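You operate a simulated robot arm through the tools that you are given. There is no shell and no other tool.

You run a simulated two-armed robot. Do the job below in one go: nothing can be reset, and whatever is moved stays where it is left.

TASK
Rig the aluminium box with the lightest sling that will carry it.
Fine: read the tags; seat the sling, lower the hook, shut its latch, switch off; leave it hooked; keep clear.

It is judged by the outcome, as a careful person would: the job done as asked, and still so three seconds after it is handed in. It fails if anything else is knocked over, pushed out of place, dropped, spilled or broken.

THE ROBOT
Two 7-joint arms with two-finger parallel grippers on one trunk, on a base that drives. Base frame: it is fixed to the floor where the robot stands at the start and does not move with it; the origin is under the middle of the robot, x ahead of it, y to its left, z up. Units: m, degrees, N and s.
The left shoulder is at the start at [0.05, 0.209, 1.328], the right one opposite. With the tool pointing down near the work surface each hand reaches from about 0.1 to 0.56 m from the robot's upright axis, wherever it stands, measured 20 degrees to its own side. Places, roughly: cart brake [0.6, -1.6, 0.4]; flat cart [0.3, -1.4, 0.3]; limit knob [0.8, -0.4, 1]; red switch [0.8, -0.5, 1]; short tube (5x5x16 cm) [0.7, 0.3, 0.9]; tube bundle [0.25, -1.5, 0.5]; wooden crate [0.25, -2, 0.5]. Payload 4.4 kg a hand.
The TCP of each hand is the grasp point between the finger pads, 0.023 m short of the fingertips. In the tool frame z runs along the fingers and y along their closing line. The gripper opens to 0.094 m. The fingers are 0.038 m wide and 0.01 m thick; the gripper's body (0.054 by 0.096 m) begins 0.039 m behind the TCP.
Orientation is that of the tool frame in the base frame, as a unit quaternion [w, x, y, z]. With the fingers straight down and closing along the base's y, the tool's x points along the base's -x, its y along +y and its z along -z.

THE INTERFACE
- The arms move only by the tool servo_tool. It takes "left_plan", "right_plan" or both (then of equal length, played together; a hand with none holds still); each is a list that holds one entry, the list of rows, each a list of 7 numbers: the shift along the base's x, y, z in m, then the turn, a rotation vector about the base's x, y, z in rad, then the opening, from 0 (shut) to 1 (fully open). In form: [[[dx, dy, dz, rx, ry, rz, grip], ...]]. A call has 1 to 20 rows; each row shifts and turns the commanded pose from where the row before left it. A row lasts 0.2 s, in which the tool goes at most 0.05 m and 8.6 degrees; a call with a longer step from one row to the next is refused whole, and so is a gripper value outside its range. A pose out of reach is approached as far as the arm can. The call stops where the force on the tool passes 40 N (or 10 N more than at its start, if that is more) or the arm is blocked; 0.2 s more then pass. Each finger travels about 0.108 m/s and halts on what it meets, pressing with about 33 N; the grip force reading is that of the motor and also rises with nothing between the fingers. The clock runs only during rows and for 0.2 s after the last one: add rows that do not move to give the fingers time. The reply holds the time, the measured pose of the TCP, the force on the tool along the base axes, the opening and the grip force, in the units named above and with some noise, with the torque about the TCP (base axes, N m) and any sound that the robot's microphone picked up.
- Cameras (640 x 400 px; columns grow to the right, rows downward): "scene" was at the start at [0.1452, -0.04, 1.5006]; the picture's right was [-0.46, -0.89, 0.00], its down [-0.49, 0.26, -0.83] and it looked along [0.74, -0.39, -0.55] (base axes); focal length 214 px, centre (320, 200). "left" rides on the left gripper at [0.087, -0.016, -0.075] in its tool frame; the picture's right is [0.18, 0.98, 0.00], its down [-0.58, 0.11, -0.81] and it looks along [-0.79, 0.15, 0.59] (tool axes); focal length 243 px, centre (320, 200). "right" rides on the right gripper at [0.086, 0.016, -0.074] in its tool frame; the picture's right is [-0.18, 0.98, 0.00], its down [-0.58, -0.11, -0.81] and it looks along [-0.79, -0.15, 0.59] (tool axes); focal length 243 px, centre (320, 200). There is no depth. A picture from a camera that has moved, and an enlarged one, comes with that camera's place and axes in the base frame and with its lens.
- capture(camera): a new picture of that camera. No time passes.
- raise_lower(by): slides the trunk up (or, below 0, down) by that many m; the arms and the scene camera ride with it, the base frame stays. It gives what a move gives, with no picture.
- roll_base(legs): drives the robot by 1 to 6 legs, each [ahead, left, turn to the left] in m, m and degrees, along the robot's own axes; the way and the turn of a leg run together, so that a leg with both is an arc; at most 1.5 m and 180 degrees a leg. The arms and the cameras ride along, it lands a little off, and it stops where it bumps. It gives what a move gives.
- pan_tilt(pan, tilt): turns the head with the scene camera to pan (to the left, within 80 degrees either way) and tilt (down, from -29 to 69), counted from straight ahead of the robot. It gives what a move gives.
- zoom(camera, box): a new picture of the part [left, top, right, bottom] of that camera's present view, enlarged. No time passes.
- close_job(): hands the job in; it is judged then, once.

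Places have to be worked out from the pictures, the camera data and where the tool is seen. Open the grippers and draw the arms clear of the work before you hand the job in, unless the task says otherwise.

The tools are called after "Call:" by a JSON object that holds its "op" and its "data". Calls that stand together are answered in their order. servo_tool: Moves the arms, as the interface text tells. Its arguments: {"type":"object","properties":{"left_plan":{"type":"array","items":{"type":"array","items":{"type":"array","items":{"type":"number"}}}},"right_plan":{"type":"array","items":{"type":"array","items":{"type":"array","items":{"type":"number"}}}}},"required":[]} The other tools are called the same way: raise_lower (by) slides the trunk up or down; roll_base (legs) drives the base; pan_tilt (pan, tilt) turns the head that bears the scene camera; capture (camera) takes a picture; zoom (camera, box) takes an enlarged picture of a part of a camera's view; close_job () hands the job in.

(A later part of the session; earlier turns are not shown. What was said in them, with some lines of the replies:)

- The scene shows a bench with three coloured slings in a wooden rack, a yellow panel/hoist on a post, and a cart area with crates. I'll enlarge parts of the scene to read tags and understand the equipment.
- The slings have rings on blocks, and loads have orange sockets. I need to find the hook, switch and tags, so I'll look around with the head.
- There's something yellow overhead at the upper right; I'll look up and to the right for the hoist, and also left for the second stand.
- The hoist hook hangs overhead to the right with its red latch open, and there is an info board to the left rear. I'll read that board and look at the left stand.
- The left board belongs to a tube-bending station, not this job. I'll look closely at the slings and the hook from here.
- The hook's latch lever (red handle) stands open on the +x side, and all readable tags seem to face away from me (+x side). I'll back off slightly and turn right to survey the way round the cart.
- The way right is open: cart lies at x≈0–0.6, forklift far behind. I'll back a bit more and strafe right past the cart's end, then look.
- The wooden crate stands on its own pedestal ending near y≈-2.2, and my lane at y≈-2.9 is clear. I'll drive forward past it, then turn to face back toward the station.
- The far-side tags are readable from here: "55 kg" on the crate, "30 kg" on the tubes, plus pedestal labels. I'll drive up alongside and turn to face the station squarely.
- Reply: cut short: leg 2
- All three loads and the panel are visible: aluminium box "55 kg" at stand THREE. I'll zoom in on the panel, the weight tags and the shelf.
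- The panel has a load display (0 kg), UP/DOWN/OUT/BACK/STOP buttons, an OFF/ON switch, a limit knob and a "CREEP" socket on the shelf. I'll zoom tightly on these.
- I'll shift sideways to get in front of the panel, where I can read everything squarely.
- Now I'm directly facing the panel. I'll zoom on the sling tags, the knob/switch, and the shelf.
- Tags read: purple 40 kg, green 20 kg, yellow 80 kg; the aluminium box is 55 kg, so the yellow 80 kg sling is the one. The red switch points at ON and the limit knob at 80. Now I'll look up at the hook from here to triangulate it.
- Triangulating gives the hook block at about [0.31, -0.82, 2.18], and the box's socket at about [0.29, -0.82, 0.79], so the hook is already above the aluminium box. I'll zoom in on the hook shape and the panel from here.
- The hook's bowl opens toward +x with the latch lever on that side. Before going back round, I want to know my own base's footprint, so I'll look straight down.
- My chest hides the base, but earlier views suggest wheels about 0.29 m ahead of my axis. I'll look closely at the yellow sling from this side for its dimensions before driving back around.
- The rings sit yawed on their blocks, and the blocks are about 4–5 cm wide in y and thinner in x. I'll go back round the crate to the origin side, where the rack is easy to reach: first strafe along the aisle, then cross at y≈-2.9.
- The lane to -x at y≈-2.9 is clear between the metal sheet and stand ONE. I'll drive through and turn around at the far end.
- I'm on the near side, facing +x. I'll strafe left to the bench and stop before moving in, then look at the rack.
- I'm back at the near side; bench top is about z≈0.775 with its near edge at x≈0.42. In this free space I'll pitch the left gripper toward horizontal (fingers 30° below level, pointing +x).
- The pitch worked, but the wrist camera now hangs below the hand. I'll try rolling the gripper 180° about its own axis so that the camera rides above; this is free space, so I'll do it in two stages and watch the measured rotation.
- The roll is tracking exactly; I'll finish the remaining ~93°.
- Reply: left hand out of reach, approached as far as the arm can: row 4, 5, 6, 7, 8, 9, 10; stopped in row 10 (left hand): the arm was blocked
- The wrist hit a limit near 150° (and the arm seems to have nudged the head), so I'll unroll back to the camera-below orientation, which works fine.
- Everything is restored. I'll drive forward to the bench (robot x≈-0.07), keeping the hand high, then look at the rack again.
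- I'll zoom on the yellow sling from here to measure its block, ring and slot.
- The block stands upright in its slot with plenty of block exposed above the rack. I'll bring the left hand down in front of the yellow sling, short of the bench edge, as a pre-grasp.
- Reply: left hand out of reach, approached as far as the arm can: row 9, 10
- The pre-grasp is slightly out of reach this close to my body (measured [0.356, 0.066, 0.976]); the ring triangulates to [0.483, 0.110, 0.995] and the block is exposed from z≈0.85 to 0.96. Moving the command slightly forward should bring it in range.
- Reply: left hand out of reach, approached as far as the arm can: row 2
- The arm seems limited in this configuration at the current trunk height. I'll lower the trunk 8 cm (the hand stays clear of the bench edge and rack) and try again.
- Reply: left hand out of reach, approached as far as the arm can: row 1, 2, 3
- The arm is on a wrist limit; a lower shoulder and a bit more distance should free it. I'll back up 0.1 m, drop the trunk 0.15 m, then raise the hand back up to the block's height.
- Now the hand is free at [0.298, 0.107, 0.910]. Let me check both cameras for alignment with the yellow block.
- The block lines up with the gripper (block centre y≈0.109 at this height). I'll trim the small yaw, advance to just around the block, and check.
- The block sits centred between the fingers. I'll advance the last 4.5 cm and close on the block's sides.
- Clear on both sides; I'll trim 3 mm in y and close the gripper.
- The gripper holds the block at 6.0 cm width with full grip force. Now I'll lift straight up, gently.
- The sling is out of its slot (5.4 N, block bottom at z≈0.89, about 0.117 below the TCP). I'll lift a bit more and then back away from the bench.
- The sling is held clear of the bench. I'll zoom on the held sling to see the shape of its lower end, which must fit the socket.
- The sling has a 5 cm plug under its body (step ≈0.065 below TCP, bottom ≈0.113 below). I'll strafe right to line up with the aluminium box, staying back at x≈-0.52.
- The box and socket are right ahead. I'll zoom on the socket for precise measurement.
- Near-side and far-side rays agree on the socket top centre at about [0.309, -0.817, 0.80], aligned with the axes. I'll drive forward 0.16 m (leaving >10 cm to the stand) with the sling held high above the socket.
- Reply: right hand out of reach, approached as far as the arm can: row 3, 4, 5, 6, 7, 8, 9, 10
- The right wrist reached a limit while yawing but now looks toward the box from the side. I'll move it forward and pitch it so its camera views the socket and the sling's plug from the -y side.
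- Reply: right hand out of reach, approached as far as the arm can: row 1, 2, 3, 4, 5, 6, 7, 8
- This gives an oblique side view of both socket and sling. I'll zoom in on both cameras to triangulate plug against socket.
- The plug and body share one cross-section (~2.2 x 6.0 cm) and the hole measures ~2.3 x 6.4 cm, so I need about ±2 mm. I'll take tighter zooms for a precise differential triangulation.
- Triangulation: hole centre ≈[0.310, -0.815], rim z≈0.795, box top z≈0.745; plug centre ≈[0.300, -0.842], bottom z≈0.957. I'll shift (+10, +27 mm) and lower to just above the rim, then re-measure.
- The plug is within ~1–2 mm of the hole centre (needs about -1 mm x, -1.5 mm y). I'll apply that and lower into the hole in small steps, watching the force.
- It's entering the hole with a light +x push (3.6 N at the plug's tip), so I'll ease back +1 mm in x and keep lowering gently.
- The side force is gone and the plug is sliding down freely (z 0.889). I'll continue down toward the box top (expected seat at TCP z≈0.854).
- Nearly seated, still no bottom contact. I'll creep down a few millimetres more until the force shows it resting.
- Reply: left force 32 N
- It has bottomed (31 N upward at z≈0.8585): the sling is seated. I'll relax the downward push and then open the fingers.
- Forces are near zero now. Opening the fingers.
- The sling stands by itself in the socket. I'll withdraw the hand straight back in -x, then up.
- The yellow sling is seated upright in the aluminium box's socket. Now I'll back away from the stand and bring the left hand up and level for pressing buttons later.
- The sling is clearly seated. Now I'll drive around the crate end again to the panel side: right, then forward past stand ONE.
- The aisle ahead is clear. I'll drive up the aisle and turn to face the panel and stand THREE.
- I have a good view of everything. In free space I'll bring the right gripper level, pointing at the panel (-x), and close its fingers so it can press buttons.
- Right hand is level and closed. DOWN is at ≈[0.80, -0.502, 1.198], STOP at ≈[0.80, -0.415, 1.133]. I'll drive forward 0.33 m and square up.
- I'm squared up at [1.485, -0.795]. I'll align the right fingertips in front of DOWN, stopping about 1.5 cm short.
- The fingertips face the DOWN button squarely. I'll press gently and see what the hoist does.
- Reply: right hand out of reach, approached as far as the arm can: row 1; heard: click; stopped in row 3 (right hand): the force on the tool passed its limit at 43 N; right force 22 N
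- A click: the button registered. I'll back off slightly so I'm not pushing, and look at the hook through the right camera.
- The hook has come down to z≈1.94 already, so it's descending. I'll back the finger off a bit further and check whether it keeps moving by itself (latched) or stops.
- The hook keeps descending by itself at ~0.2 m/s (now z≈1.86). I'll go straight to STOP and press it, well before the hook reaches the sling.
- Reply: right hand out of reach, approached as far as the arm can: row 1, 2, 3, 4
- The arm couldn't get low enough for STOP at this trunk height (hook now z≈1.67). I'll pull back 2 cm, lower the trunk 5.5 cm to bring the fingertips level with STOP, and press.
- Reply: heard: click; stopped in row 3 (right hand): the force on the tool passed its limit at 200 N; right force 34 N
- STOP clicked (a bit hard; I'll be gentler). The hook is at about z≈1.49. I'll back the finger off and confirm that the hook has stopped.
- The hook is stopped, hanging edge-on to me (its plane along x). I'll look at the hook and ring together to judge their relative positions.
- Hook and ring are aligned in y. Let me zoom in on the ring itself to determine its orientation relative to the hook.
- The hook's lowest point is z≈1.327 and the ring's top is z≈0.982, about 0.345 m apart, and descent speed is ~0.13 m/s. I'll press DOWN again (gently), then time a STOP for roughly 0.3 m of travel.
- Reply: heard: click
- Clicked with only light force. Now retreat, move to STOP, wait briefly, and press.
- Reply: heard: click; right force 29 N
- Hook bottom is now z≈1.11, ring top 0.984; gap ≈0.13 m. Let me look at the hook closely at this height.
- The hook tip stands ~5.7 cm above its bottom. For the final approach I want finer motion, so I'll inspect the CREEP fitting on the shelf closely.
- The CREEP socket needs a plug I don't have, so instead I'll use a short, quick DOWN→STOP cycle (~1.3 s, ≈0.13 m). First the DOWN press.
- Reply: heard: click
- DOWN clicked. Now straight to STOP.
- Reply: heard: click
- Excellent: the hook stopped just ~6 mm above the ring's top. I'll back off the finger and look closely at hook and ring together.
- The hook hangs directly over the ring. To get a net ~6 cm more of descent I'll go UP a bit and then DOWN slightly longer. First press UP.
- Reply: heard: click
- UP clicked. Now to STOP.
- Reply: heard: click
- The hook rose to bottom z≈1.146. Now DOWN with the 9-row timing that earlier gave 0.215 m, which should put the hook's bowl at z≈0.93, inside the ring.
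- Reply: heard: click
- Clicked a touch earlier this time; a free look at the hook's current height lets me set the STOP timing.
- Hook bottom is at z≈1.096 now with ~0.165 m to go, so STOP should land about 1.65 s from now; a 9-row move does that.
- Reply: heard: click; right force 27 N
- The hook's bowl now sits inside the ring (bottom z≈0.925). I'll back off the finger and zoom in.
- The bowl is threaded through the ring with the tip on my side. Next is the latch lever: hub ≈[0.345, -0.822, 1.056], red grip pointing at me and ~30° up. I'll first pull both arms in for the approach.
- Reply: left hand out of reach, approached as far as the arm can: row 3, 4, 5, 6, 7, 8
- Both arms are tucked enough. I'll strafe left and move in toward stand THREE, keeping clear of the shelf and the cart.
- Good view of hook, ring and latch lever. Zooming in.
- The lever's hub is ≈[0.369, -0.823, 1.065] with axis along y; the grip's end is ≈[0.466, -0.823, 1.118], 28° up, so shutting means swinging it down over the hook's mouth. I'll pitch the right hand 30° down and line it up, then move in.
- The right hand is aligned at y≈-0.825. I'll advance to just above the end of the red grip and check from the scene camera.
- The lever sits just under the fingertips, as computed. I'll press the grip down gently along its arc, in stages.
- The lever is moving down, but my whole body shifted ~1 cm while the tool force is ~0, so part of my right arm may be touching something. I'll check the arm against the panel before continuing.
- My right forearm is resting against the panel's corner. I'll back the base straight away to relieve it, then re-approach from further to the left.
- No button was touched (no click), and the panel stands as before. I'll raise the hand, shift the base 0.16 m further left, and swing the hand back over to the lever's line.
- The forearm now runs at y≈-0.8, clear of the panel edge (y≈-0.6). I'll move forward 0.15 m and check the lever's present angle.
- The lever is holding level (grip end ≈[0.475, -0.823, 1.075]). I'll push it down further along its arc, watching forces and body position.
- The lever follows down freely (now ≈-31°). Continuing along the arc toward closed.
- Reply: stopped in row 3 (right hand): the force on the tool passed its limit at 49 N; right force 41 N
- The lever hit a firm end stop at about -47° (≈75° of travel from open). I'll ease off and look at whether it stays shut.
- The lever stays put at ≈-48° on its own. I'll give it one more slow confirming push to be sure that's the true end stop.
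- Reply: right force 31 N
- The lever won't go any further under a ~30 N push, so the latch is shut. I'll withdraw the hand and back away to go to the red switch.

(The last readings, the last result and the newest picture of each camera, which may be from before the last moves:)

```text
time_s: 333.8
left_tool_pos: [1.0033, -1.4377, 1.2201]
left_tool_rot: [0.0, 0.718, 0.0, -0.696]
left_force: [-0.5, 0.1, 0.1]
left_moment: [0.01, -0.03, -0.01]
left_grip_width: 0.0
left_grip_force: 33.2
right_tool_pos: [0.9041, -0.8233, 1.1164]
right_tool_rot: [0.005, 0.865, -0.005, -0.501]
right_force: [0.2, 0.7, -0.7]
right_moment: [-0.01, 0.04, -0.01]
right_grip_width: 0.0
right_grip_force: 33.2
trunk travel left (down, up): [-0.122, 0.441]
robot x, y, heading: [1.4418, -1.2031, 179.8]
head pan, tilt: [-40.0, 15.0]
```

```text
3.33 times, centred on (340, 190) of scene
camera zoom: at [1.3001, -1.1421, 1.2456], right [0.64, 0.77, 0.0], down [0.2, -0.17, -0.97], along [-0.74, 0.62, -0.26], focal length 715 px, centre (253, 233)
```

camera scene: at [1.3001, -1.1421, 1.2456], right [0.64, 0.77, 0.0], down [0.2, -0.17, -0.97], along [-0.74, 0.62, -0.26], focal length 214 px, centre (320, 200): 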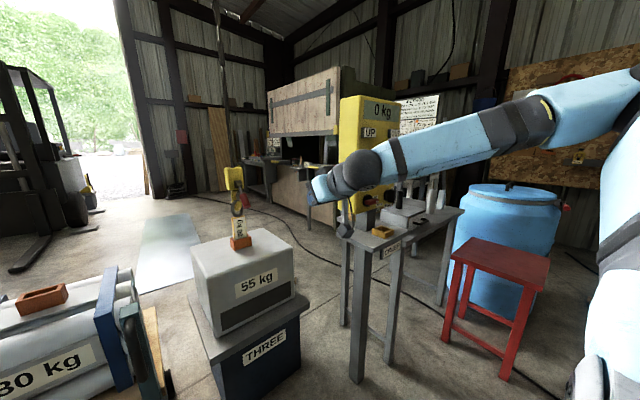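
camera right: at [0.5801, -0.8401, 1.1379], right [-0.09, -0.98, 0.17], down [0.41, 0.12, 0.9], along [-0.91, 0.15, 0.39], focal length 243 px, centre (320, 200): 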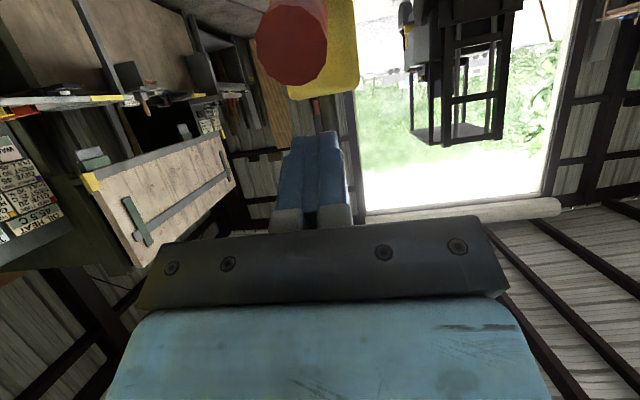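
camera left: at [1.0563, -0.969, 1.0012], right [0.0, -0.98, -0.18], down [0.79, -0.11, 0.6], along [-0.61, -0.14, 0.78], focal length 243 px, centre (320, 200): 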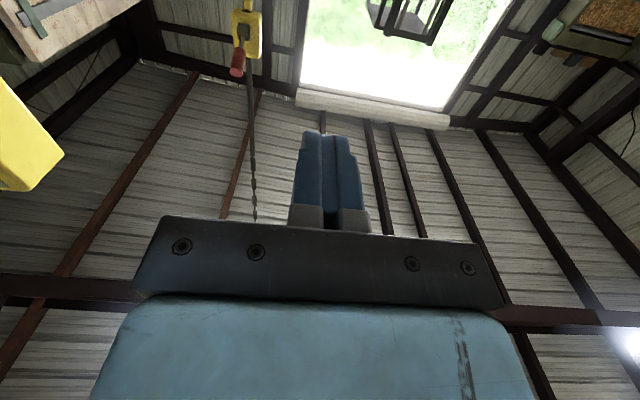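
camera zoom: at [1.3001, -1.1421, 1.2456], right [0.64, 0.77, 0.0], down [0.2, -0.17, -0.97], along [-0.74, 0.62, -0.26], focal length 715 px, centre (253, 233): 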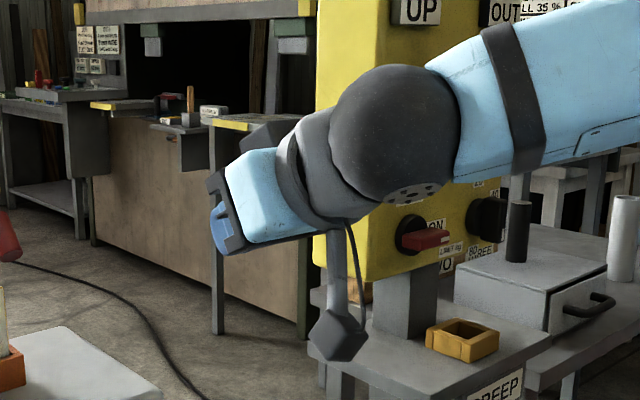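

Latched and hooked as seen. I'll back a little and strafe right to face the panel for the switch.

Call:
{"op": "roll_base", "data": {"legs": [[-0.1, 0, 0], [0, -0.45, 0.2]]}}

Call:
{"op": "pan_tilt", "data": {"pan": -20, "tilt": 20}}

Call:
{"op": "capture", "data": {"camera": "scene"}}

Call:
{"op": "zoom", "data": {"camera": "scene", "box": [290, 140, 410, 240]}}

```text
time_s: 338.9
left_tool_pos: [1.1025, -1.0025, 1.2195]
left_tool_rot: [0.002, 0.718, 0.002, -0.696]
left_force: [0.6, 0.2, -0.7]
left_moment: [0.04, 0.01, 0.0]
left_grip_width: 0.0
left_grip_force: 33.1
right_tool_pos: [0.9999, -0.388, 1.1165]
right_tool_rot: [0.007, 0.865, -0.001, -0.502]
right_force: [0.3, -0.4, -0.6]
right_moment: [0.02, -0.02, -0.01]
right_grip_width: 0.0
right_grip_force: 32.8
trunk travel left (down, up): [-0.122, 0.441]
robot x, y, heading: [1.5371, -0.7607, -179.7]
head pan, tilt: [-40.0, 15.0]
```

```text
time_s: 339.8
left_tool_pos: [1.1011, -1.0019, 1.2201]
left_tool_rot: [0.001, 0.718, 0.001, -0.697]
left_force: [-0.1, -0.8, -1.0]
left_moment: [0.01, -0.03, 0.04]
left_grip_width: 0.0
left_grip_force: 33.0
right_tool_pos: [0.9992, -0.389, 1.1161]
right_tool_rot: [0.007, 0.865, 0.0, -0.502]
right_force: [-0.1, -0.1, -0.3]
right_moment: [0.01, -0.01, -0.01]
right_grip_width: 0.0
right_grip_force: 33.3
trunk travel left (down, up): [-0.122, 0.441]
robot x, y, heading: [1.5359, -0.7639, -179.6]
head pan, tilt: [-20.0, 20.0]
```

```text
taken
camera scene: at [1.3815, -0.7323, 1.2374], right [0.34, 0.94, 0.0], down [0.32, -0.12, -0.94], along [-0.88, 0.32, -0.34], focal length 214 px, centre (320, 200)
```

scene: 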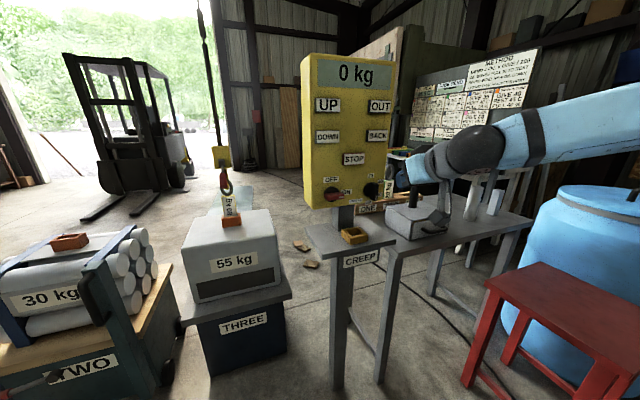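

```text
4.00 times, centred on (350, 190) of scene
camera zoom: at [1.3815, -0.7323, 1.2374], right [0.34, 0.94, 0.0], down [0.32, -0.12, -0.94], along [-0.88, 0.32, -0.34], focal length 858 px, centre (200, 240)
```

zoom: 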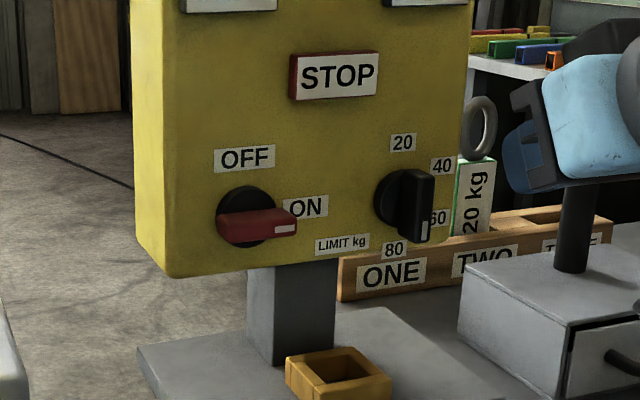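

The red bar points right at ON; its centre is ≈[0.825, -0.483, 1.028], and OFF is up, so pushing the bar's left end down turns it to OFF. I'll line up the right fingertips above the left end.

Call:
{"op": "servo_tool", "data": {"right_plan": [[[0, -0.03, 0, 0, 0, 0, 0], [0, -0.03, 0, 0, 0, 0, 0], [0, -0.03, 0, 0, 0, 0, 0], [0, -0.026, 0, 0, 0, 0, 0], [0, 0, 0, 0, 0, 0, 0]]]}}

Call:
{"op": "roll_base", "data": {"legs": [[0.07, 0, -0.3]]}}

Call:
{"op": "zoom", "data": {"camera": "scene", "box": [290, 120, 430, 240]}}

```text
time_s: 341.0
left_tool_pos: [1.101, -1.0017, 1.22]
left_tool_rot: [0.001, 0.718, 0.0, -0.696]
left_force: [0.2, 0.3, 0.2]
left_moment: [0.02, 0.0, -0.02]
left_grip_width: 0.0
left_grip_force: 33.2
right_tool_pos: [0.9981, -0.5051, 1.1164]
right_tool_rot: [0.007, 0.865, -0.002, -0.502]
right_force: [-0.2, -0.4, 0.0]
right_moment: [0.01, -0.03, 0.03]
right_grip_width: 0.0
right_grip_force: 32.4
trunk travel left (down, up): [-0.122, 0.441]
robot x, y, heading: [1.5389, -0.7652, -179.9]
head pan, tilt: [-20.0, 20.0]
```

```text
time_s: 342.0
left_tool_pos: [1.0306, -1.0006, 1.2185]
left_tool_rot: [0.001, 0.718, 0.0, -0.696]
left_force: [-0.2, 0.2, 0.1]
left_moment: [-0.03, 0.02, 0.0]
left_grip_width: 0.0
left_grip_force: 33.1
right_tool_pos: [0.9279, -0.5023, 1.1155]
right_tool_rot: [0.006, 0.865, -0.003, -0.502]
right_force: [-0.2, -1.1, -0.8]
right_moment: [0.0, 0.01, -0.03]
right_grip_width: 0.0
right_grip_force: 33.5
trunk travel left (down, up): [-0.122, 0.441]
robot x, y, heading: [1.4674, -0.763, -179.9]
head pan, tilt: [-20.0, 20.0]
```

```text
3.33 times, centred on (360, 180) of scene
camera zoom: at [1.3105, -0.7322, 1.2373], right [0.34, 0.94, 0.0], down [0.32, -0.12, -0.94], along [-0.88, 0.32, -0.34], focal length 715 px, centre (187, 267)
```

zoom: 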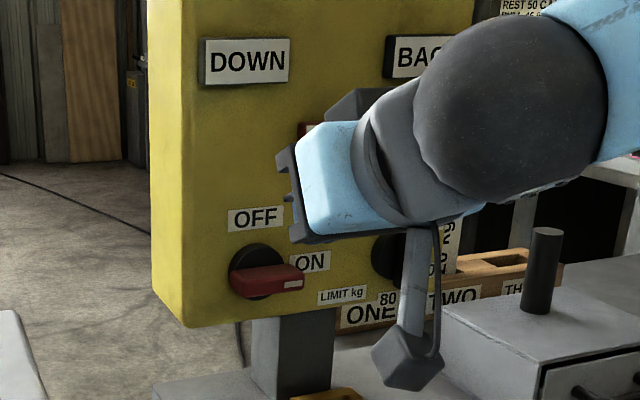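

Aligned just left of the bar's centre. I'll advance so the fingertips are over the bar's left end, about 2.5 cm above it.

Call:
{"op": "servo_tool", "data": {"right_plan": [[[-0.0256, -0.0011, -0.0056, 0, 0, 0, 0], [-0.0256, -0.0011, -0.0056, 0, 0, 0, 0], [-0.0256, -0.0011, -0.0056, 0, 0, 0, 0], [-0.0256, -0.0011, -0.0056, 0, 0, 0, 0], [0, 0, 0, 0, 0, 0, 0]]]}}

Call:
{"op": "capture", "data": {"camera": "right"}}

Call:
{"op": "zoom", "data": {"camera": "scene", "box": [290, 120, 430, 240]}}

```text
time_s: 343.2
left_tool_pos: [1.0334, -1.0006, 1.2205]
left_tool_rot: [0.0, 0.717, -0.001, -0.697]
left_force: [0.1, -0.9, 0.6]
left_moment: [-0.02, 0.03, 0.01]
left_grip_width: 0.0
left_grip_force: 33.2
right_tool_pos: [0.8287, -0.5083, 1.0945]
right_tool_rot: [0.007, 0.865, -0.002, -0.502]
right_force: [20.3, -0.4, -2.6]
right_moment: [-0.24, 0.03, -0.01]
right_grip_width: 0.0
right_grip_force: 32.7
trunk travel left (down, up): [-0.122, 0.441]
robot x, y, heading: [1.4703, -0.7653, -179.9]
head pan, tilt: [-20.0, 20.0]
```

```text
taken
camera right: at [0.938, -0.5242, 1.0562], right [-0.09, -0.98, 0.17], down [0.41, 0.12, 0.9], along [-0.91, 0.15, 0.39], focal length 243 px, centre (320, 200)
```

right: 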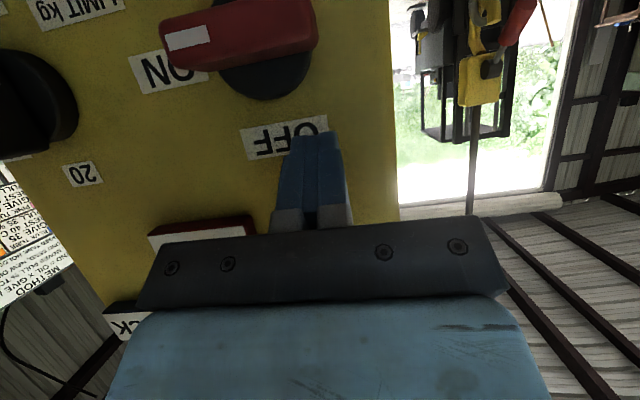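

```text
3.33 times, centred on (360, 180) of scene
camera zoom: at [1.314, -0.732, 1.2377], right [0.34, 0.94, 0.0], down [0.32, -0.12, -0.94], along [-0.88, 0.32, -0.34], focal length 715 px, centre (187, 267)
```

zoom: 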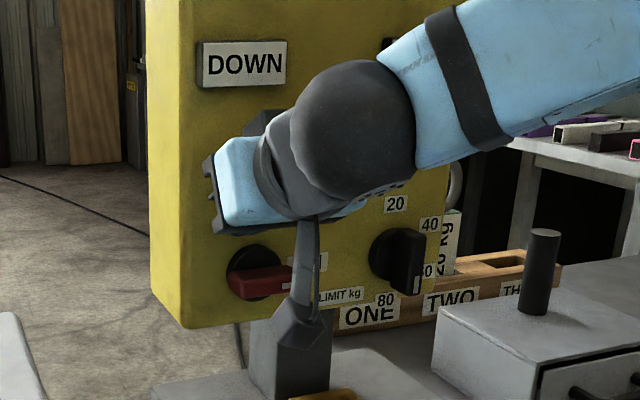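

My fingertip's upper edge touched the panel face (x≈0.80), so a flatter approach is needed to catch the bar properly. I'll back off, level the hand to 10° pitch, and lower the trunk so that it can reach.

Call:
{"op": "servo_tool", "data": {"right_plan": [[[0.02, 0, 0.01, 0, 0, 0, 0], [0.02, 0, 0.025, 0, 0.1164, 0, 0], [0.02, 0, 0.025, 0, 0.1164, 0, 0], [0.02, 0, 0.025, 0, 0.1164, 0, 0], [0.01, 0, 0.015, 0, 0, 0, 0], [0, 0, 0, 0, 0, 0, 0]]]}}

Call:
{"op": "raise_lower", "data": {"by": -0.11}}

Call:
{"op": "capture", "data": {"camera": "scene"}}

Call:
{"op": "zoom", "data": {"camera": "scene", "box": [290, 80, 430, 200]}}

```text
time_s: 344.6
left_tool_pos: [1.0304, -1.0007, 1.2196]
left_tool_rot: [0.002, 0.717, 0.001, -0.697]
left_force: [0.4, 1.1, 0.0]
left_moment: [-0.03, 0.02, -0.02]
left_grip_width: 0.0
left_grip_force: 32.6
right_tool_pos: [0.9161, -0.5081, 1.1941]
right_tool_rot: [0.007, 0.764, -0.001, -0.645]
right_force: [0.7, -0.1, -0.3]
right_moment: [0.02, -0.01, -0.03]
right_grip_width: 0.0
right_grip_force: 33.5
trunk travel left (down, up): [-0.122, 0.441]
robot x, y, heading: [1.4674, -0.7644, -180.1]
head pan, tilt: [-20.0, 20.0]
```

```text
time_s: 346.0
left_tool_pos: [1.0306, -1.0003, 1.1104]
left_tool_rot: [0.002, 0.718, 0.001, -0.696]
left_force: [0.4, 0.6, 0.1]
left_moment: [-0.02, -0.03, -0.01]
left_grip_width: 0.0
left_grip_force: 32.3
right_tool_pos: [0.9172, -0.5097, 1.0833]
right_tool_rot: [0.007, 0.765, -0.001, -0.645]
right_force: [-0.1, 0.3, 0.4]
right_moment: [0.06, -0.01, 0.02]
right_grip_width: 0.0001
right_grip_force: 32.7
trunk travel left (down, up): [-0.012, 0.551]
robot x, y, heading: [1.4675, -0.7674, -179.8]
head pan, tilt: [-20.0, 20.0]
```

```text
taken
camera scene: at [1.3115, -0.7322, 1.1275], right [0.34, 0.94, 0.0], down [0.32, -0.12, -0.94], along [-0.88, 0.32, -0.34], focal length 214 px, centre (320, 200)
```

scene: 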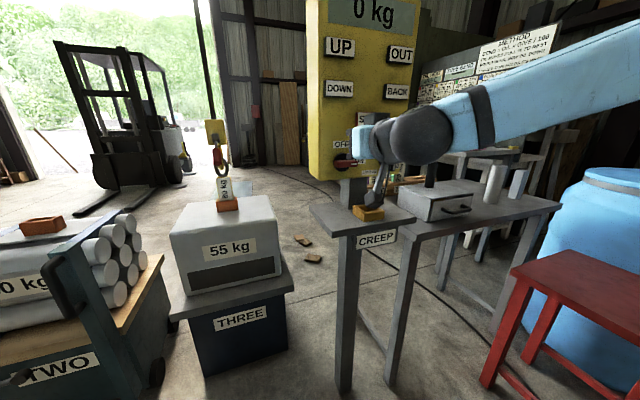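

```text
3.33 times, centred on (360, 140) of scene
camera zoom: at [1.3115, -0.7322, 1.1275], right [0.34, 0.94, 0.0], down [0.32, -0.12, -0.94], along [-0.88, 0.32, -0.34], focal length 715 px, centre (187, 400)
```

zoom: 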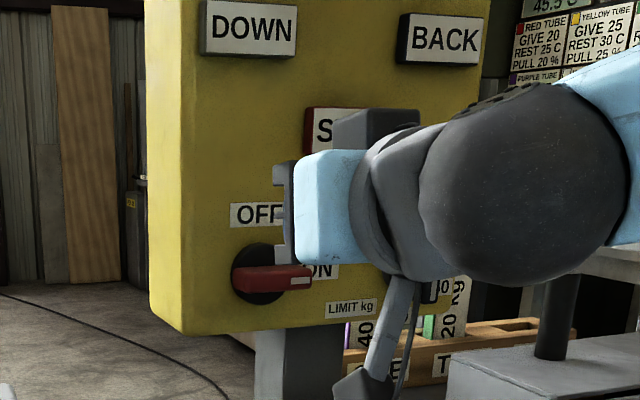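

With two camera heights I get the bar's front at x≈0.84, spanning y≈-0.525…-0.460 at z≈1.033. I'll slide the fingertips in above its left end and then press straight down in small steps.

Call:
{"op": "servo_tool", "data": {"right_plan": [[[-0.022, -0.0005, 0, 0, 0, 0, 0], [-0.022, -0.0005, 0, 0, 0, 0, 0], [-0.02, -0.0005, 0, 0, 0, 0, 0], [-0.02, 0, 0, 0, 0, 0, 0], [0, 0, -0.008, 0, 0, 0, 0], [0, 0, -0.008, 0, 0, 0, 0], [0, 0, -0.008, 0, 0, 0, 0], [0, 0, 0, 0, 0, 0, 0]]]}}

Call:
{"op": "capture", "data": {"camera": "right"}}

Call:
{"op": "zoom", "data": {"camera": "scene", "box": [290, 80, 430, 200]}}

```text
time_s: 347.8
left_tool_pos: [1.0325, -1.0023, 1.1109]
left_tool_rot: [0.0, 0.717, 0.0, -0.697]
left_force: [0.4, 0.5, 0.2]
left_moment: [0.05, 0.0, -0.02]
left_grip_width: 0.0
left_grip_force: 33.1
right_tool_pos: [0.8333, -0.5095, 1.06]
right_tool_rot: [0.006, 0.764, -0.001, -0.646]
right_force: [7.2, -4.0, 10.7]
right_moment: [0.04, 0.13, 0.0]
right_grip_width: 0.0001
right_grip_force: 32.5
trunk travel left (down, up): [-0.012, 0.551]
robot x, y, heading: [1.4668, -0.7651, -179.9]
head pan, tilt: [-20.0, 20.0]
```

```text
taken
camera right: at [0.9222, -0.5269, 0.9878], right [-0.02, -0.98, 0.19], down [0.7, 0.12, 0.71], along [-0.72, 0.15, 0.68], focal length 243 px, centre (320, 200)
```

right: 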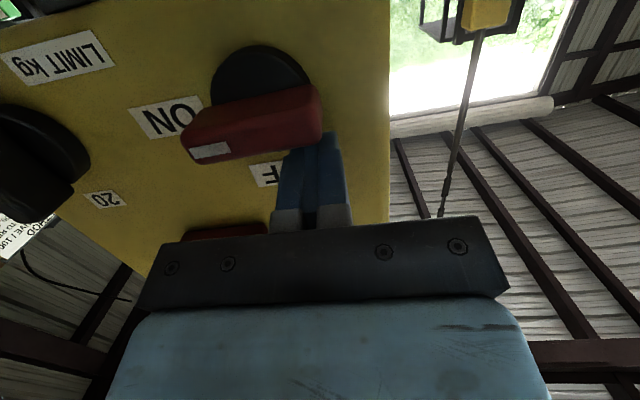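

```text
3.33 times, centred on (360, 140) of scene
camera zoom: at [1.313, -0.7329, 1.1279], right [0.34, 0.94, 0.0], down [0.32, -0.12, -0.94], along [-0.88, 0.32, -0.34], focal length 715 px, centre (187, 400)
```

zoom: 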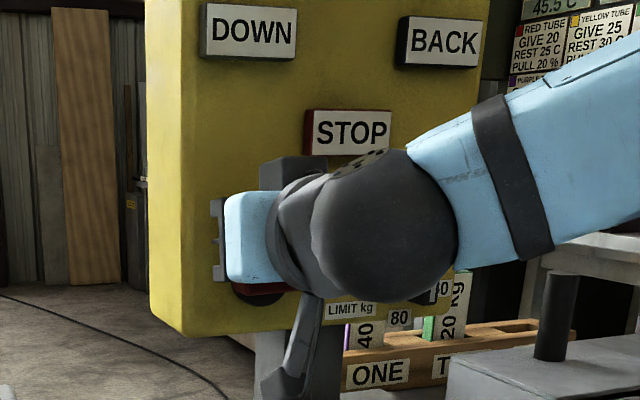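

The fingers are pressing on the bar's left end (≈11 N). Continuing down.

Call:
{"op": "servo_tool", "data": {"right_plan": [[[0, 0, -0.006, 0, 0, 0, 0], [0, 0, -0.006, 0, 0, 0, 0], [0, 0, -0.006, 0, 0, 0, 0], [0, 0, 0, 0, 0, 0, 0]]]}}

Call:
{"op": "capture", "data": {"camera": "right"}}

```text
time_s: 348.8
left_tool_pos: [1.0342, -1.0053, 1.11]
left_tool_rot: [0.0, 0.717, 0.003, -0.697]
left_force: [-0.3, 0.7, 0.8]
left_moment: [-0.01, -0.01, 0.0]
left_grip_width: 0.0
left_grip_force: 33.1
right_tool_pos: [0.8353, -0.5149, 1.0444]
right_tool_rot: [0.007, 0.763, 0.003, -0.646]
right_force: [17.5, -31.1, 16.8]
right_moment: [-0.01, 0.13, 0.3]
right_grip_width: 0.0
right_grip_force: 33.2
trunk travel left (down, up): [-0.012, 0.551]
robot x, y, heading: [1.4669, -0.7643, -179.5]
head pan, tilt: [-20.0, 20.0]
```

```text
taken
camera right: at [0.924, -0.5308, 0.9721], right [-0.02, -0.98, 0.19], down [0.7, 0.12, 0.71], along [-0.72, 0.14, 0.68], focal length 243 px, centre (320, 200)
```

right: 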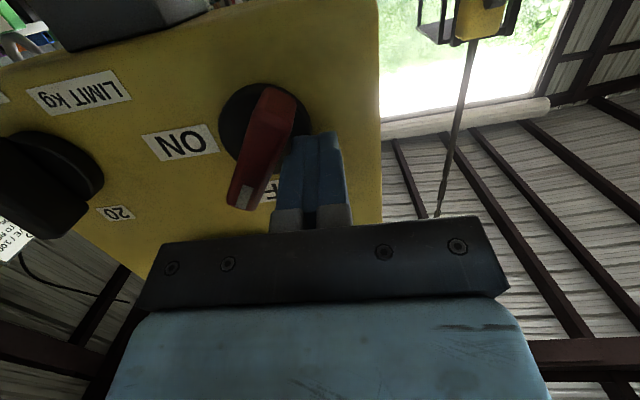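

The bar has turned roughly halfway toward OFF. I'll ease left, lower the finger beside the bar's bottom half, then push it to the right to finish the turn.

Call:
{"op": "servo_tool", "data": {"right_plan": [[[0, -0.003, 0, 0, 0, 0, 0], [0, -0.002, -0.007, 0, 0, 0, 0], [0, -0.002, -0.008, 0, 0, 0, 0], [0, 0, -0.008, 0, 0, 0, 0], [0, 0.004, 0, 0, 0, 0, 0], [0, 0.004, 0, 0, 0, 0, 0], [0, 0, 0, 0, 0, 0, 0]]]}}

Call:
{"op": "capture", "data": {"camera": "right"}}

```text
time_s: 350.1
left_tool_pos: [1.0337, -1.0023, 1.1099]
left_tool_rot: [0.001, 0.716, 0.001, -0.698]
left_force: [-0.7, 1.0, 0.1]
left_moment: [0.04, 0.01, 0.02]
left_grip_width: 0.0
left_grip_force: 33.2
right_tool_pos: [0.8342, -0.52, 1.0256]
right_tool_rot: [0.01, 0.759, 0.005, -0.65]
right_force: [10.4, -13.6, 10.3]
right_moment: [0.16, 0.32, 0.24]
right_grip_width: 0.0
right_grip_force: 32.8
trunk travel left (down, up): [-0.012, 0.551]
robot x, y, heading: [1.4697, -0.7638, -179.9]
head pan, tilt: [-20.0, 20.0]
stopped in row 6 (right hand): the force on the tool passed its limit at 50 N (the readings are from after the stop); the commanded pose is now the measured one
```

```text
taken
camera right: at [0.9223, -0.5353, 0.9518], right [-0.01, -0.98, 0.19], down [0.7, 0.13, 0.7], along [-0.71, 0.14, 0.69], focal length 243 px, centre (320, 200)
```

right: 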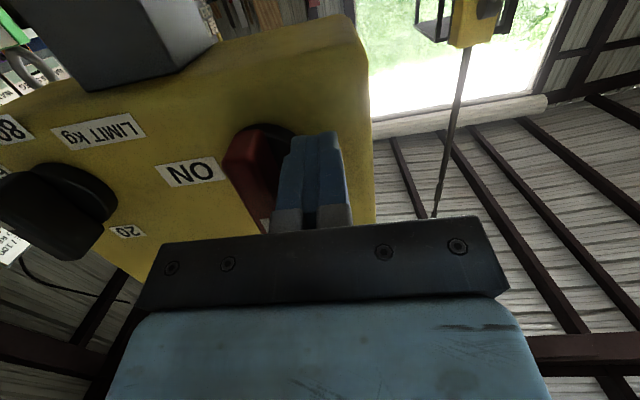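

The bar now looks near-vertical and met a firm stop. I'll withdraw the finger and look at the switch from the front.

Call:
{"op": "servo_tool", "data": {"right_plan": [[[0, -0.01, 0, 0, 0, 0, 0], [0.01, -0.01, 0.005, 0, 0, 0, 0], [0.03, 0, 0.015, 0, 0, 0, 0], [0.035, 0, 0.02, 0, 0, 0, 0], [0.035, 0, 0.02, 0, 0, 0, 0]]]}}

Call:
{"op": "zoom", "data": {"camera": "scene", "box": [290, 80, 430, 200]}}

```text
time_s: 351.2
left_tool_pos: [1.0312, -1.0018, 1.1099]
left_tool_rot: [0.001, 0.717, 0.001, -0.697]
left_force: [0.0, 0.0, -0.3]
left_moment: [-0.03, 0.0, -0.01]
left_grip_width: 0.0001
left_grip_force: 33.1
right_tool_pos: [0.942, -0.5371, 1.083]
right_tool_rot: [0.009, 0.762, 0.001, -0.648]
right_force: [0.8, 0.1, 0.4]
right_moment: [0.01, 0.0, -0.02]
right_grip_width: 0.0001
right_grip_force: 33.0
trunk travel left (down, up): [-0.012, 0.551]
robot x, y, heading: [1.4699, -0.7658, -179.7]
head pan, tilt: [-20.0, 20.0]
```

```text
3.33 times, centred on (360, 140) of scene
camera zoom: at [1.3121, -0.7324, 1.1276], right [0.34, 0.94, 0.0], down [0.32, -0.12, -0.94], along [-0.88, 0.32, -0.34], focal length 715 px, centre (187, 400)
```

zoom: 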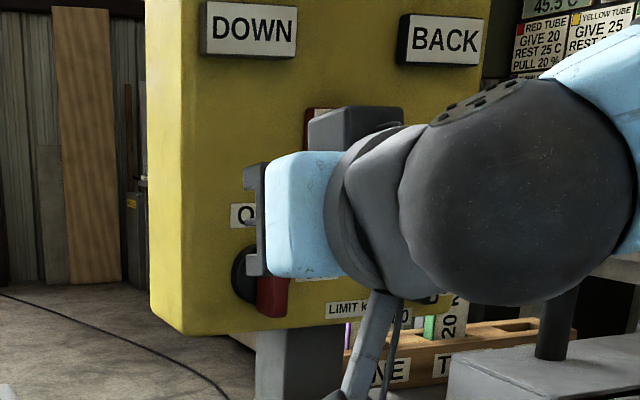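

The hand hides it; I'll back the base away and look at the whole panel.

Call:
{"op": "roll_base", "data": {"legs": [[-0.2, 0, 0]]}}

Call:
{"op": "servo_tool", "data": {"right_plan": [[[0.02, 0.04, 0, 0, 0, 0, 0], [0, 0.045, 0, 0, 0, 0, 0], [0, 0.045, 0, 0, 0, 0, 0], [0, 0.045, 0, 0, 0, 0, 0]]]}}

Call:
{"op": "capture", "data": {"camera": "scene"}}

Call:
{"op": "zoom", "data": {"camera": "scene", "box": [280, 60, 420, 200]}}

```text
time_s: 352.9
left_tool_pos: [1.2295, -1.0001, 1.1093]
left_tool_rot: [0.002, 0.717, 0.001, -0.697]
left_force: [0.3, 0.5, 0.0]
left_moment: [0.01, 0.02, 0.0]
left_grip_width: 0.0
left_grip_force: 32.8
right_tool_pos: [1.1413, -0.5378, 1.0842]
right_tool_rot: [0.009, 0.761, 0.002, -0.649]
right_force: [0.4, 0.1, -0.3]
right_moment: [-0.01, 0.0, -0.01]
right_grip_width: 0.0001
right_grip_force: 33.3
trunk travel left (down, up): [-0.012, 0.551]
robot x, y, heading: [1.6681, -0.7647, -179.6]
head pan, tilt: [-20.0, 20.0]
```

```text
time_s: 353.9
left_tool_pos: [1.2321, -0.9996, 1.1103]
left_tool_rot: [0.002, 0.717, 0.001, -0.697]
left_force: [-0.1, -0.3, 0.7]
left_moment: [0.02, -0.04, 0.05]
left_grip_width: 0.0
left_grip_force: 33.1
right_tool_pos: [1.1588, -0.3579, 1.0843]
right_tool_rot: [0.01, 0.762, 0.002, -0.647]
right_force: [0.3, 0.2, 0.0]
right_moment: [0.01, -0.01, 0.0]
right_grip_width: 0.0001
right_grip_force: 33.0
trunk travel left (down, up): [-0.012, 0.551]
robot x, y, heading: [1.6648, -0.7662, -179.6]
head pan, tilt: [-20.0, 20.0]
```

```text
taken
camera scene: at [1.5111, -0.7311, 1.1275], right [0.34, 0.94, 0.0], down [0.32, -0.12, -0.94], along [-0.88, 0.32, -0.34], focal length 214 px, centre (320, 200)
```

scene: 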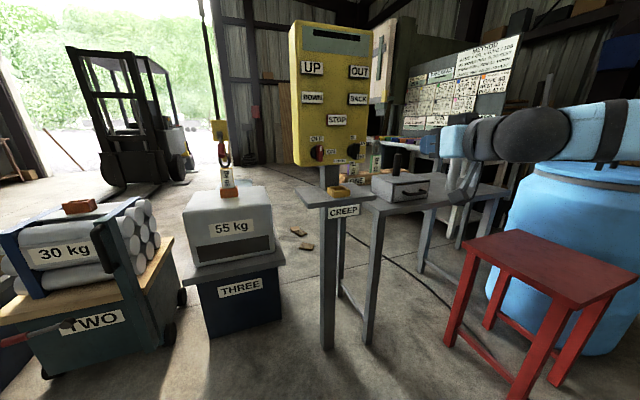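

```text
2.86 times, centred on (350, 130) of scene
camera zoom: at [1.5111, -0.7311, 1.1275], right [0.34, 0.94, 0.0], down [0.32, -0.12, -0.94], along [-0.88, 0.32, -0.34], focal length 613 px, centre (234, 400)
```

zoom: 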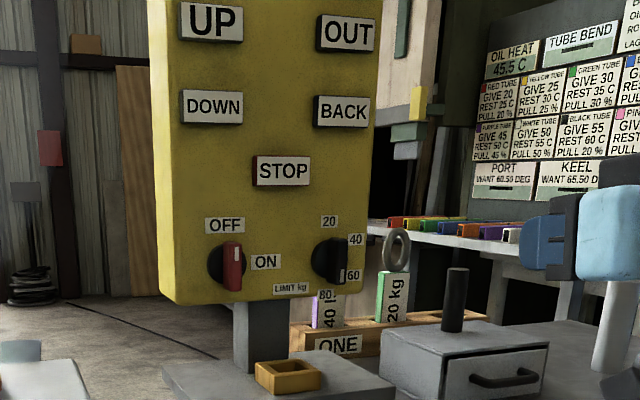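

The red switch now points to OFF and the load display has gone blank, so it's switched off. Let me verify the hook, ring and latch, and the rest of the scene.

Call:
{"op": "zoom", "data": {"camera": "scene", "box": [185, 105, 265, 225]}}

Call:
{"op": "pan_tilt", "data": {"pan": 8, "tilt": 10}}

Call:
{"op": "capture", "data": {"camera": "scene"}}

Call:
{"op": "zoom", "data": {"camera": "scene", "box": [300, 140, 400, 250]}}

```text
3.33 times, centred on (225, 165) of scene
camera zoom: at [1.5111, -0.7311, 1.1275], right [0.34, 0.94, 0.0], down [0.32, -0.12, -0.94], along [-0.88, 0.32, -0.34], focal length 715 px, centre (637, 317)
```

zoom: 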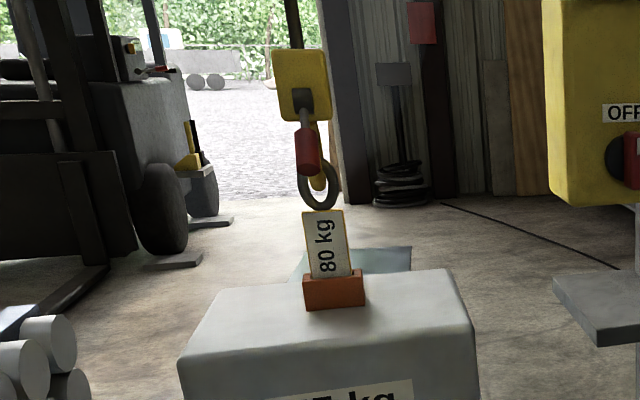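

```text
time_s: 354.8
left_tool_pos: [1.2305, -1.0027, 1.1106]
left_tool_rot: [0.002, 0.717, 0.002, -0.697]
left_force: [-0.3, 0.0, 0.3]
left_moment: [0.01, 0.01, -0.01]
left_grip_width: 0.0001
left_grip_force: 32.8
right_tool_pos: [1.1583, -0.3605, 1.0841]
right_tool_rot: [0.008, 0.762, 0.001, -0.647]
right_force: [0.4, -0.6, 0.6]
right_moment: [-0.02, 0.0, -0.01]
right_grip_width: 0.0
right_grip_force: 33.1
trunk travel left (down, up): [-0.012, 0.551]
robot x, y, heading: [1.6682, -0.76, -179.9]
head pan, tilt: [8.0, 10.0]
```

```text
taken
camera scene: at [1.5066, -0.7767, 1.1437], right [-0.14, 0.99, 0.0], down [0.17, 0.02, -0.98], along [-0.97, -0.14, -0.17], focal length 214 px, centre (320, 200)
```

scene: 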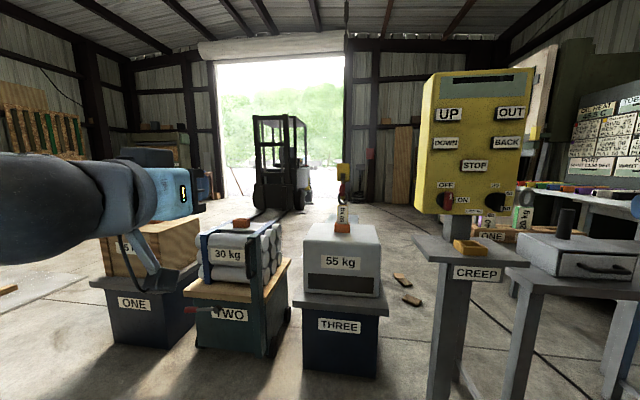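

```text
3.64 times, centred on (350, 195) of scene
camera zoom: at [1.5066, -0.7767, 1.1437], right [-0.14, 0.99, 0.0], down [0.17, 0.02, -0.98], along [-0.97, -0.14, -0.17], focal length 780 px, centre (211, 218)
```

zoom: 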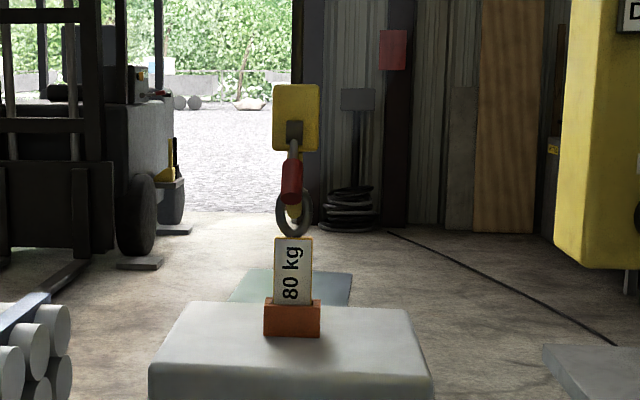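

Everything reads right: sling seated, hook through the ring, latch lever down at its stop, power off, and the other items undisturbed. I'll open both grippers and back the robot further clear.

Call:
{"op": "servo_tool", "data": {"left_plan": [[[0, 0, 0, 0, 0, 0, 0.5], [0, 0, 0, 0, 0, 0, 1], [0, 0, 0, 0, 0, 0, 1]]], "right_plan": [[[0, 0, 0, 0, 0, 0, 0.5], [0, 0, 0, 0, 0, 0, 1], [0, 0, 0, 0, 0, 0, 1]]]}}

Call:
{"op": "roll_base", "data": {"legs": [[-0.25, 0, 0]]}}

Call:
{"op": "pan_tilt", "data": {"pan": 0, "tilt": 12}}

Call:
{"op": "capture", "data": {"camera": "scene"}}

Call:
{"op": "zoom", "data": {"camera": "scene", "box": [290, 150, 400, 260]}}

```text
time_s: 355.6
left_tool_pos: [1.2316, -1.0022, 1.1101]
left_tool_rot: [0.001, 0.717, 0.001, -0.697]
left_force: [-0.8, 0.4, -0.4]
left_moment: [-0.02, 0.0, 0.02]
left_grip_width: 0.0941
left_grip_force: 0.0
right_tool_pos: [1.1579, -0.3604, 1.0838]
right_tool_rot: [0.01, 0.762, 0.002, -0.648]
right_force: [0.1, 0.4, 0.0]
right_moment: [0.01, 0.0, -0.01]
right_grip_width: 0.0942
right_grip_force: 0.0
trunk travel left (down, up): [-0.012, 0.551]
robot x, y, heading: [1.6661, -0.764, -179.9]
head pan, tilt: [8.0, 10.0]
```

```text
time_s: 357.4
left_tool_pos: [1.483, -0.9998, 1.1104]
left_tool_rot: [0.003, 0.718, 0.002, -0.696]
left_force: [-0.1, 0.2, -0.4]
left_moment: [0.0, -0.01, 0.02]
left_grip_width: 0.0942
left_grip_force: 0.0
right_tool_pos: [1.4099, -0.358, 1.084]
right_tool_rot: [0.009, 0.761, 0.001, -0.648]
right_force: [-0.4, -0.4, 0.2]
right_moment: [0.02, -0.01, -0.01]
right_grip_width: 0.0938
right_grip_force: 0.1
trunk travel left (down, up): [-0.012, 0.551]
robot x, y, heading: [1.919, -0.7642, -179.6]
head pan, tilt: [8.0, 10.0]
```

```text
time_s: 358.1
left_tool_pos: [1.4825, -0.9994, 1.1096]
left_tool_rot: [0.001, 0.717, 0.001, -0.697]
left_force: [0.6, 0.1, 0.6]
left_moment: [0.01, -0.02, 0.02]
left_grip_width: 0.094
left_grip_force: 0.1
right_tool_pos: [1.4094, -0.3596, 1.0837]
right_tool_rot: [0.01, 0.761, 0.002, -0.648]
right_force: [-0.3, -0.1, 1.2]
right_moment: [0.01, -0.03, -0.01]
right_grip_width: 0.0939
right_grip_force: 0.1
trunk travel left (down, up): [-0.012, 0.551]
robot x, y, heading: [1.9192, -0.7617, -179.6]
head pan, tilt: [0.0, 12.0]
```

```text
taken
camera scene: at [1.7574, -0.7627, 1.1405], right [-0.01, 1.0, 0.0], down [0.21, 0.0, -0.98], along [-0.98, -0.01, -0.21], focal length 214 px, centre (320, 200)
```

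scene: 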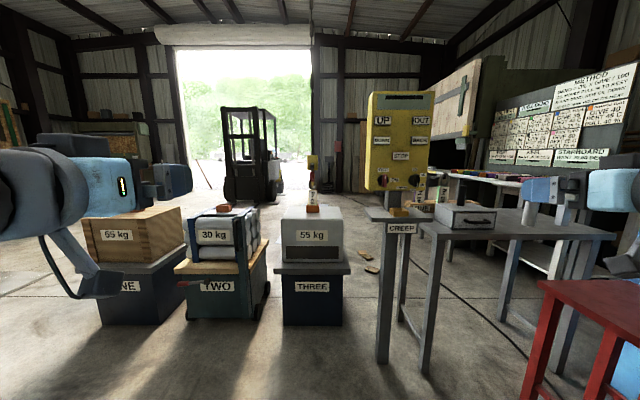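

```text
3.64 times, centred on (345, 205) of scene
camera zoom: at [1.7574, -0.7627, 1.1405], right [-0.01, 1.0, 0.0], down [0.21, 0.0, -0.98], along [-0.98, -0.01, -0.21], focal length 780 px, centre (229, 182)
```

zoom: 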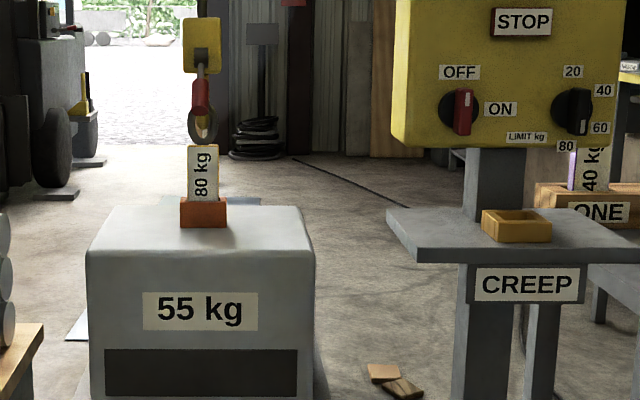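

The aluminium box carries the 80 kg sling, hooked, with the latch shut and the switch at OFF. Both grippers are open, and the arms are well clear. Handing in.

Call:
{"op": "close_job", "data": {}}

```text
The job is handed in.
```

The aluminium box is rigged with the yellow 80 kg sling, and the job is handed in.

- **Sling choice:** the box is tagged 55 kg and the slings 20, 40 and 80 kg, so only the 80 kg one will carry it.
- **Seating:** the sling is bottomed in the socket on top of the box.
- **Hook:** it is lowered so its bowl passes through the sling's ring.
- **Latch:** the lever swung down about 75° to a firm stop and stayed there. No click sounded, so I took that stop as shut.
- **Power:** the red switch points to OFF and the load display is blank.
- **Clear of the work:** both grippers are open and the robot is backed well away from the stands and panel.

While I was reaching for the latch, my right forearm rested against the yellow control panel. No button clicked, and the panel looked unmoved afterwards. One early press on STOP was hard, with a brief 200 N spike; later presses were gentle. Nothing else looked disturbed in the last pictures.
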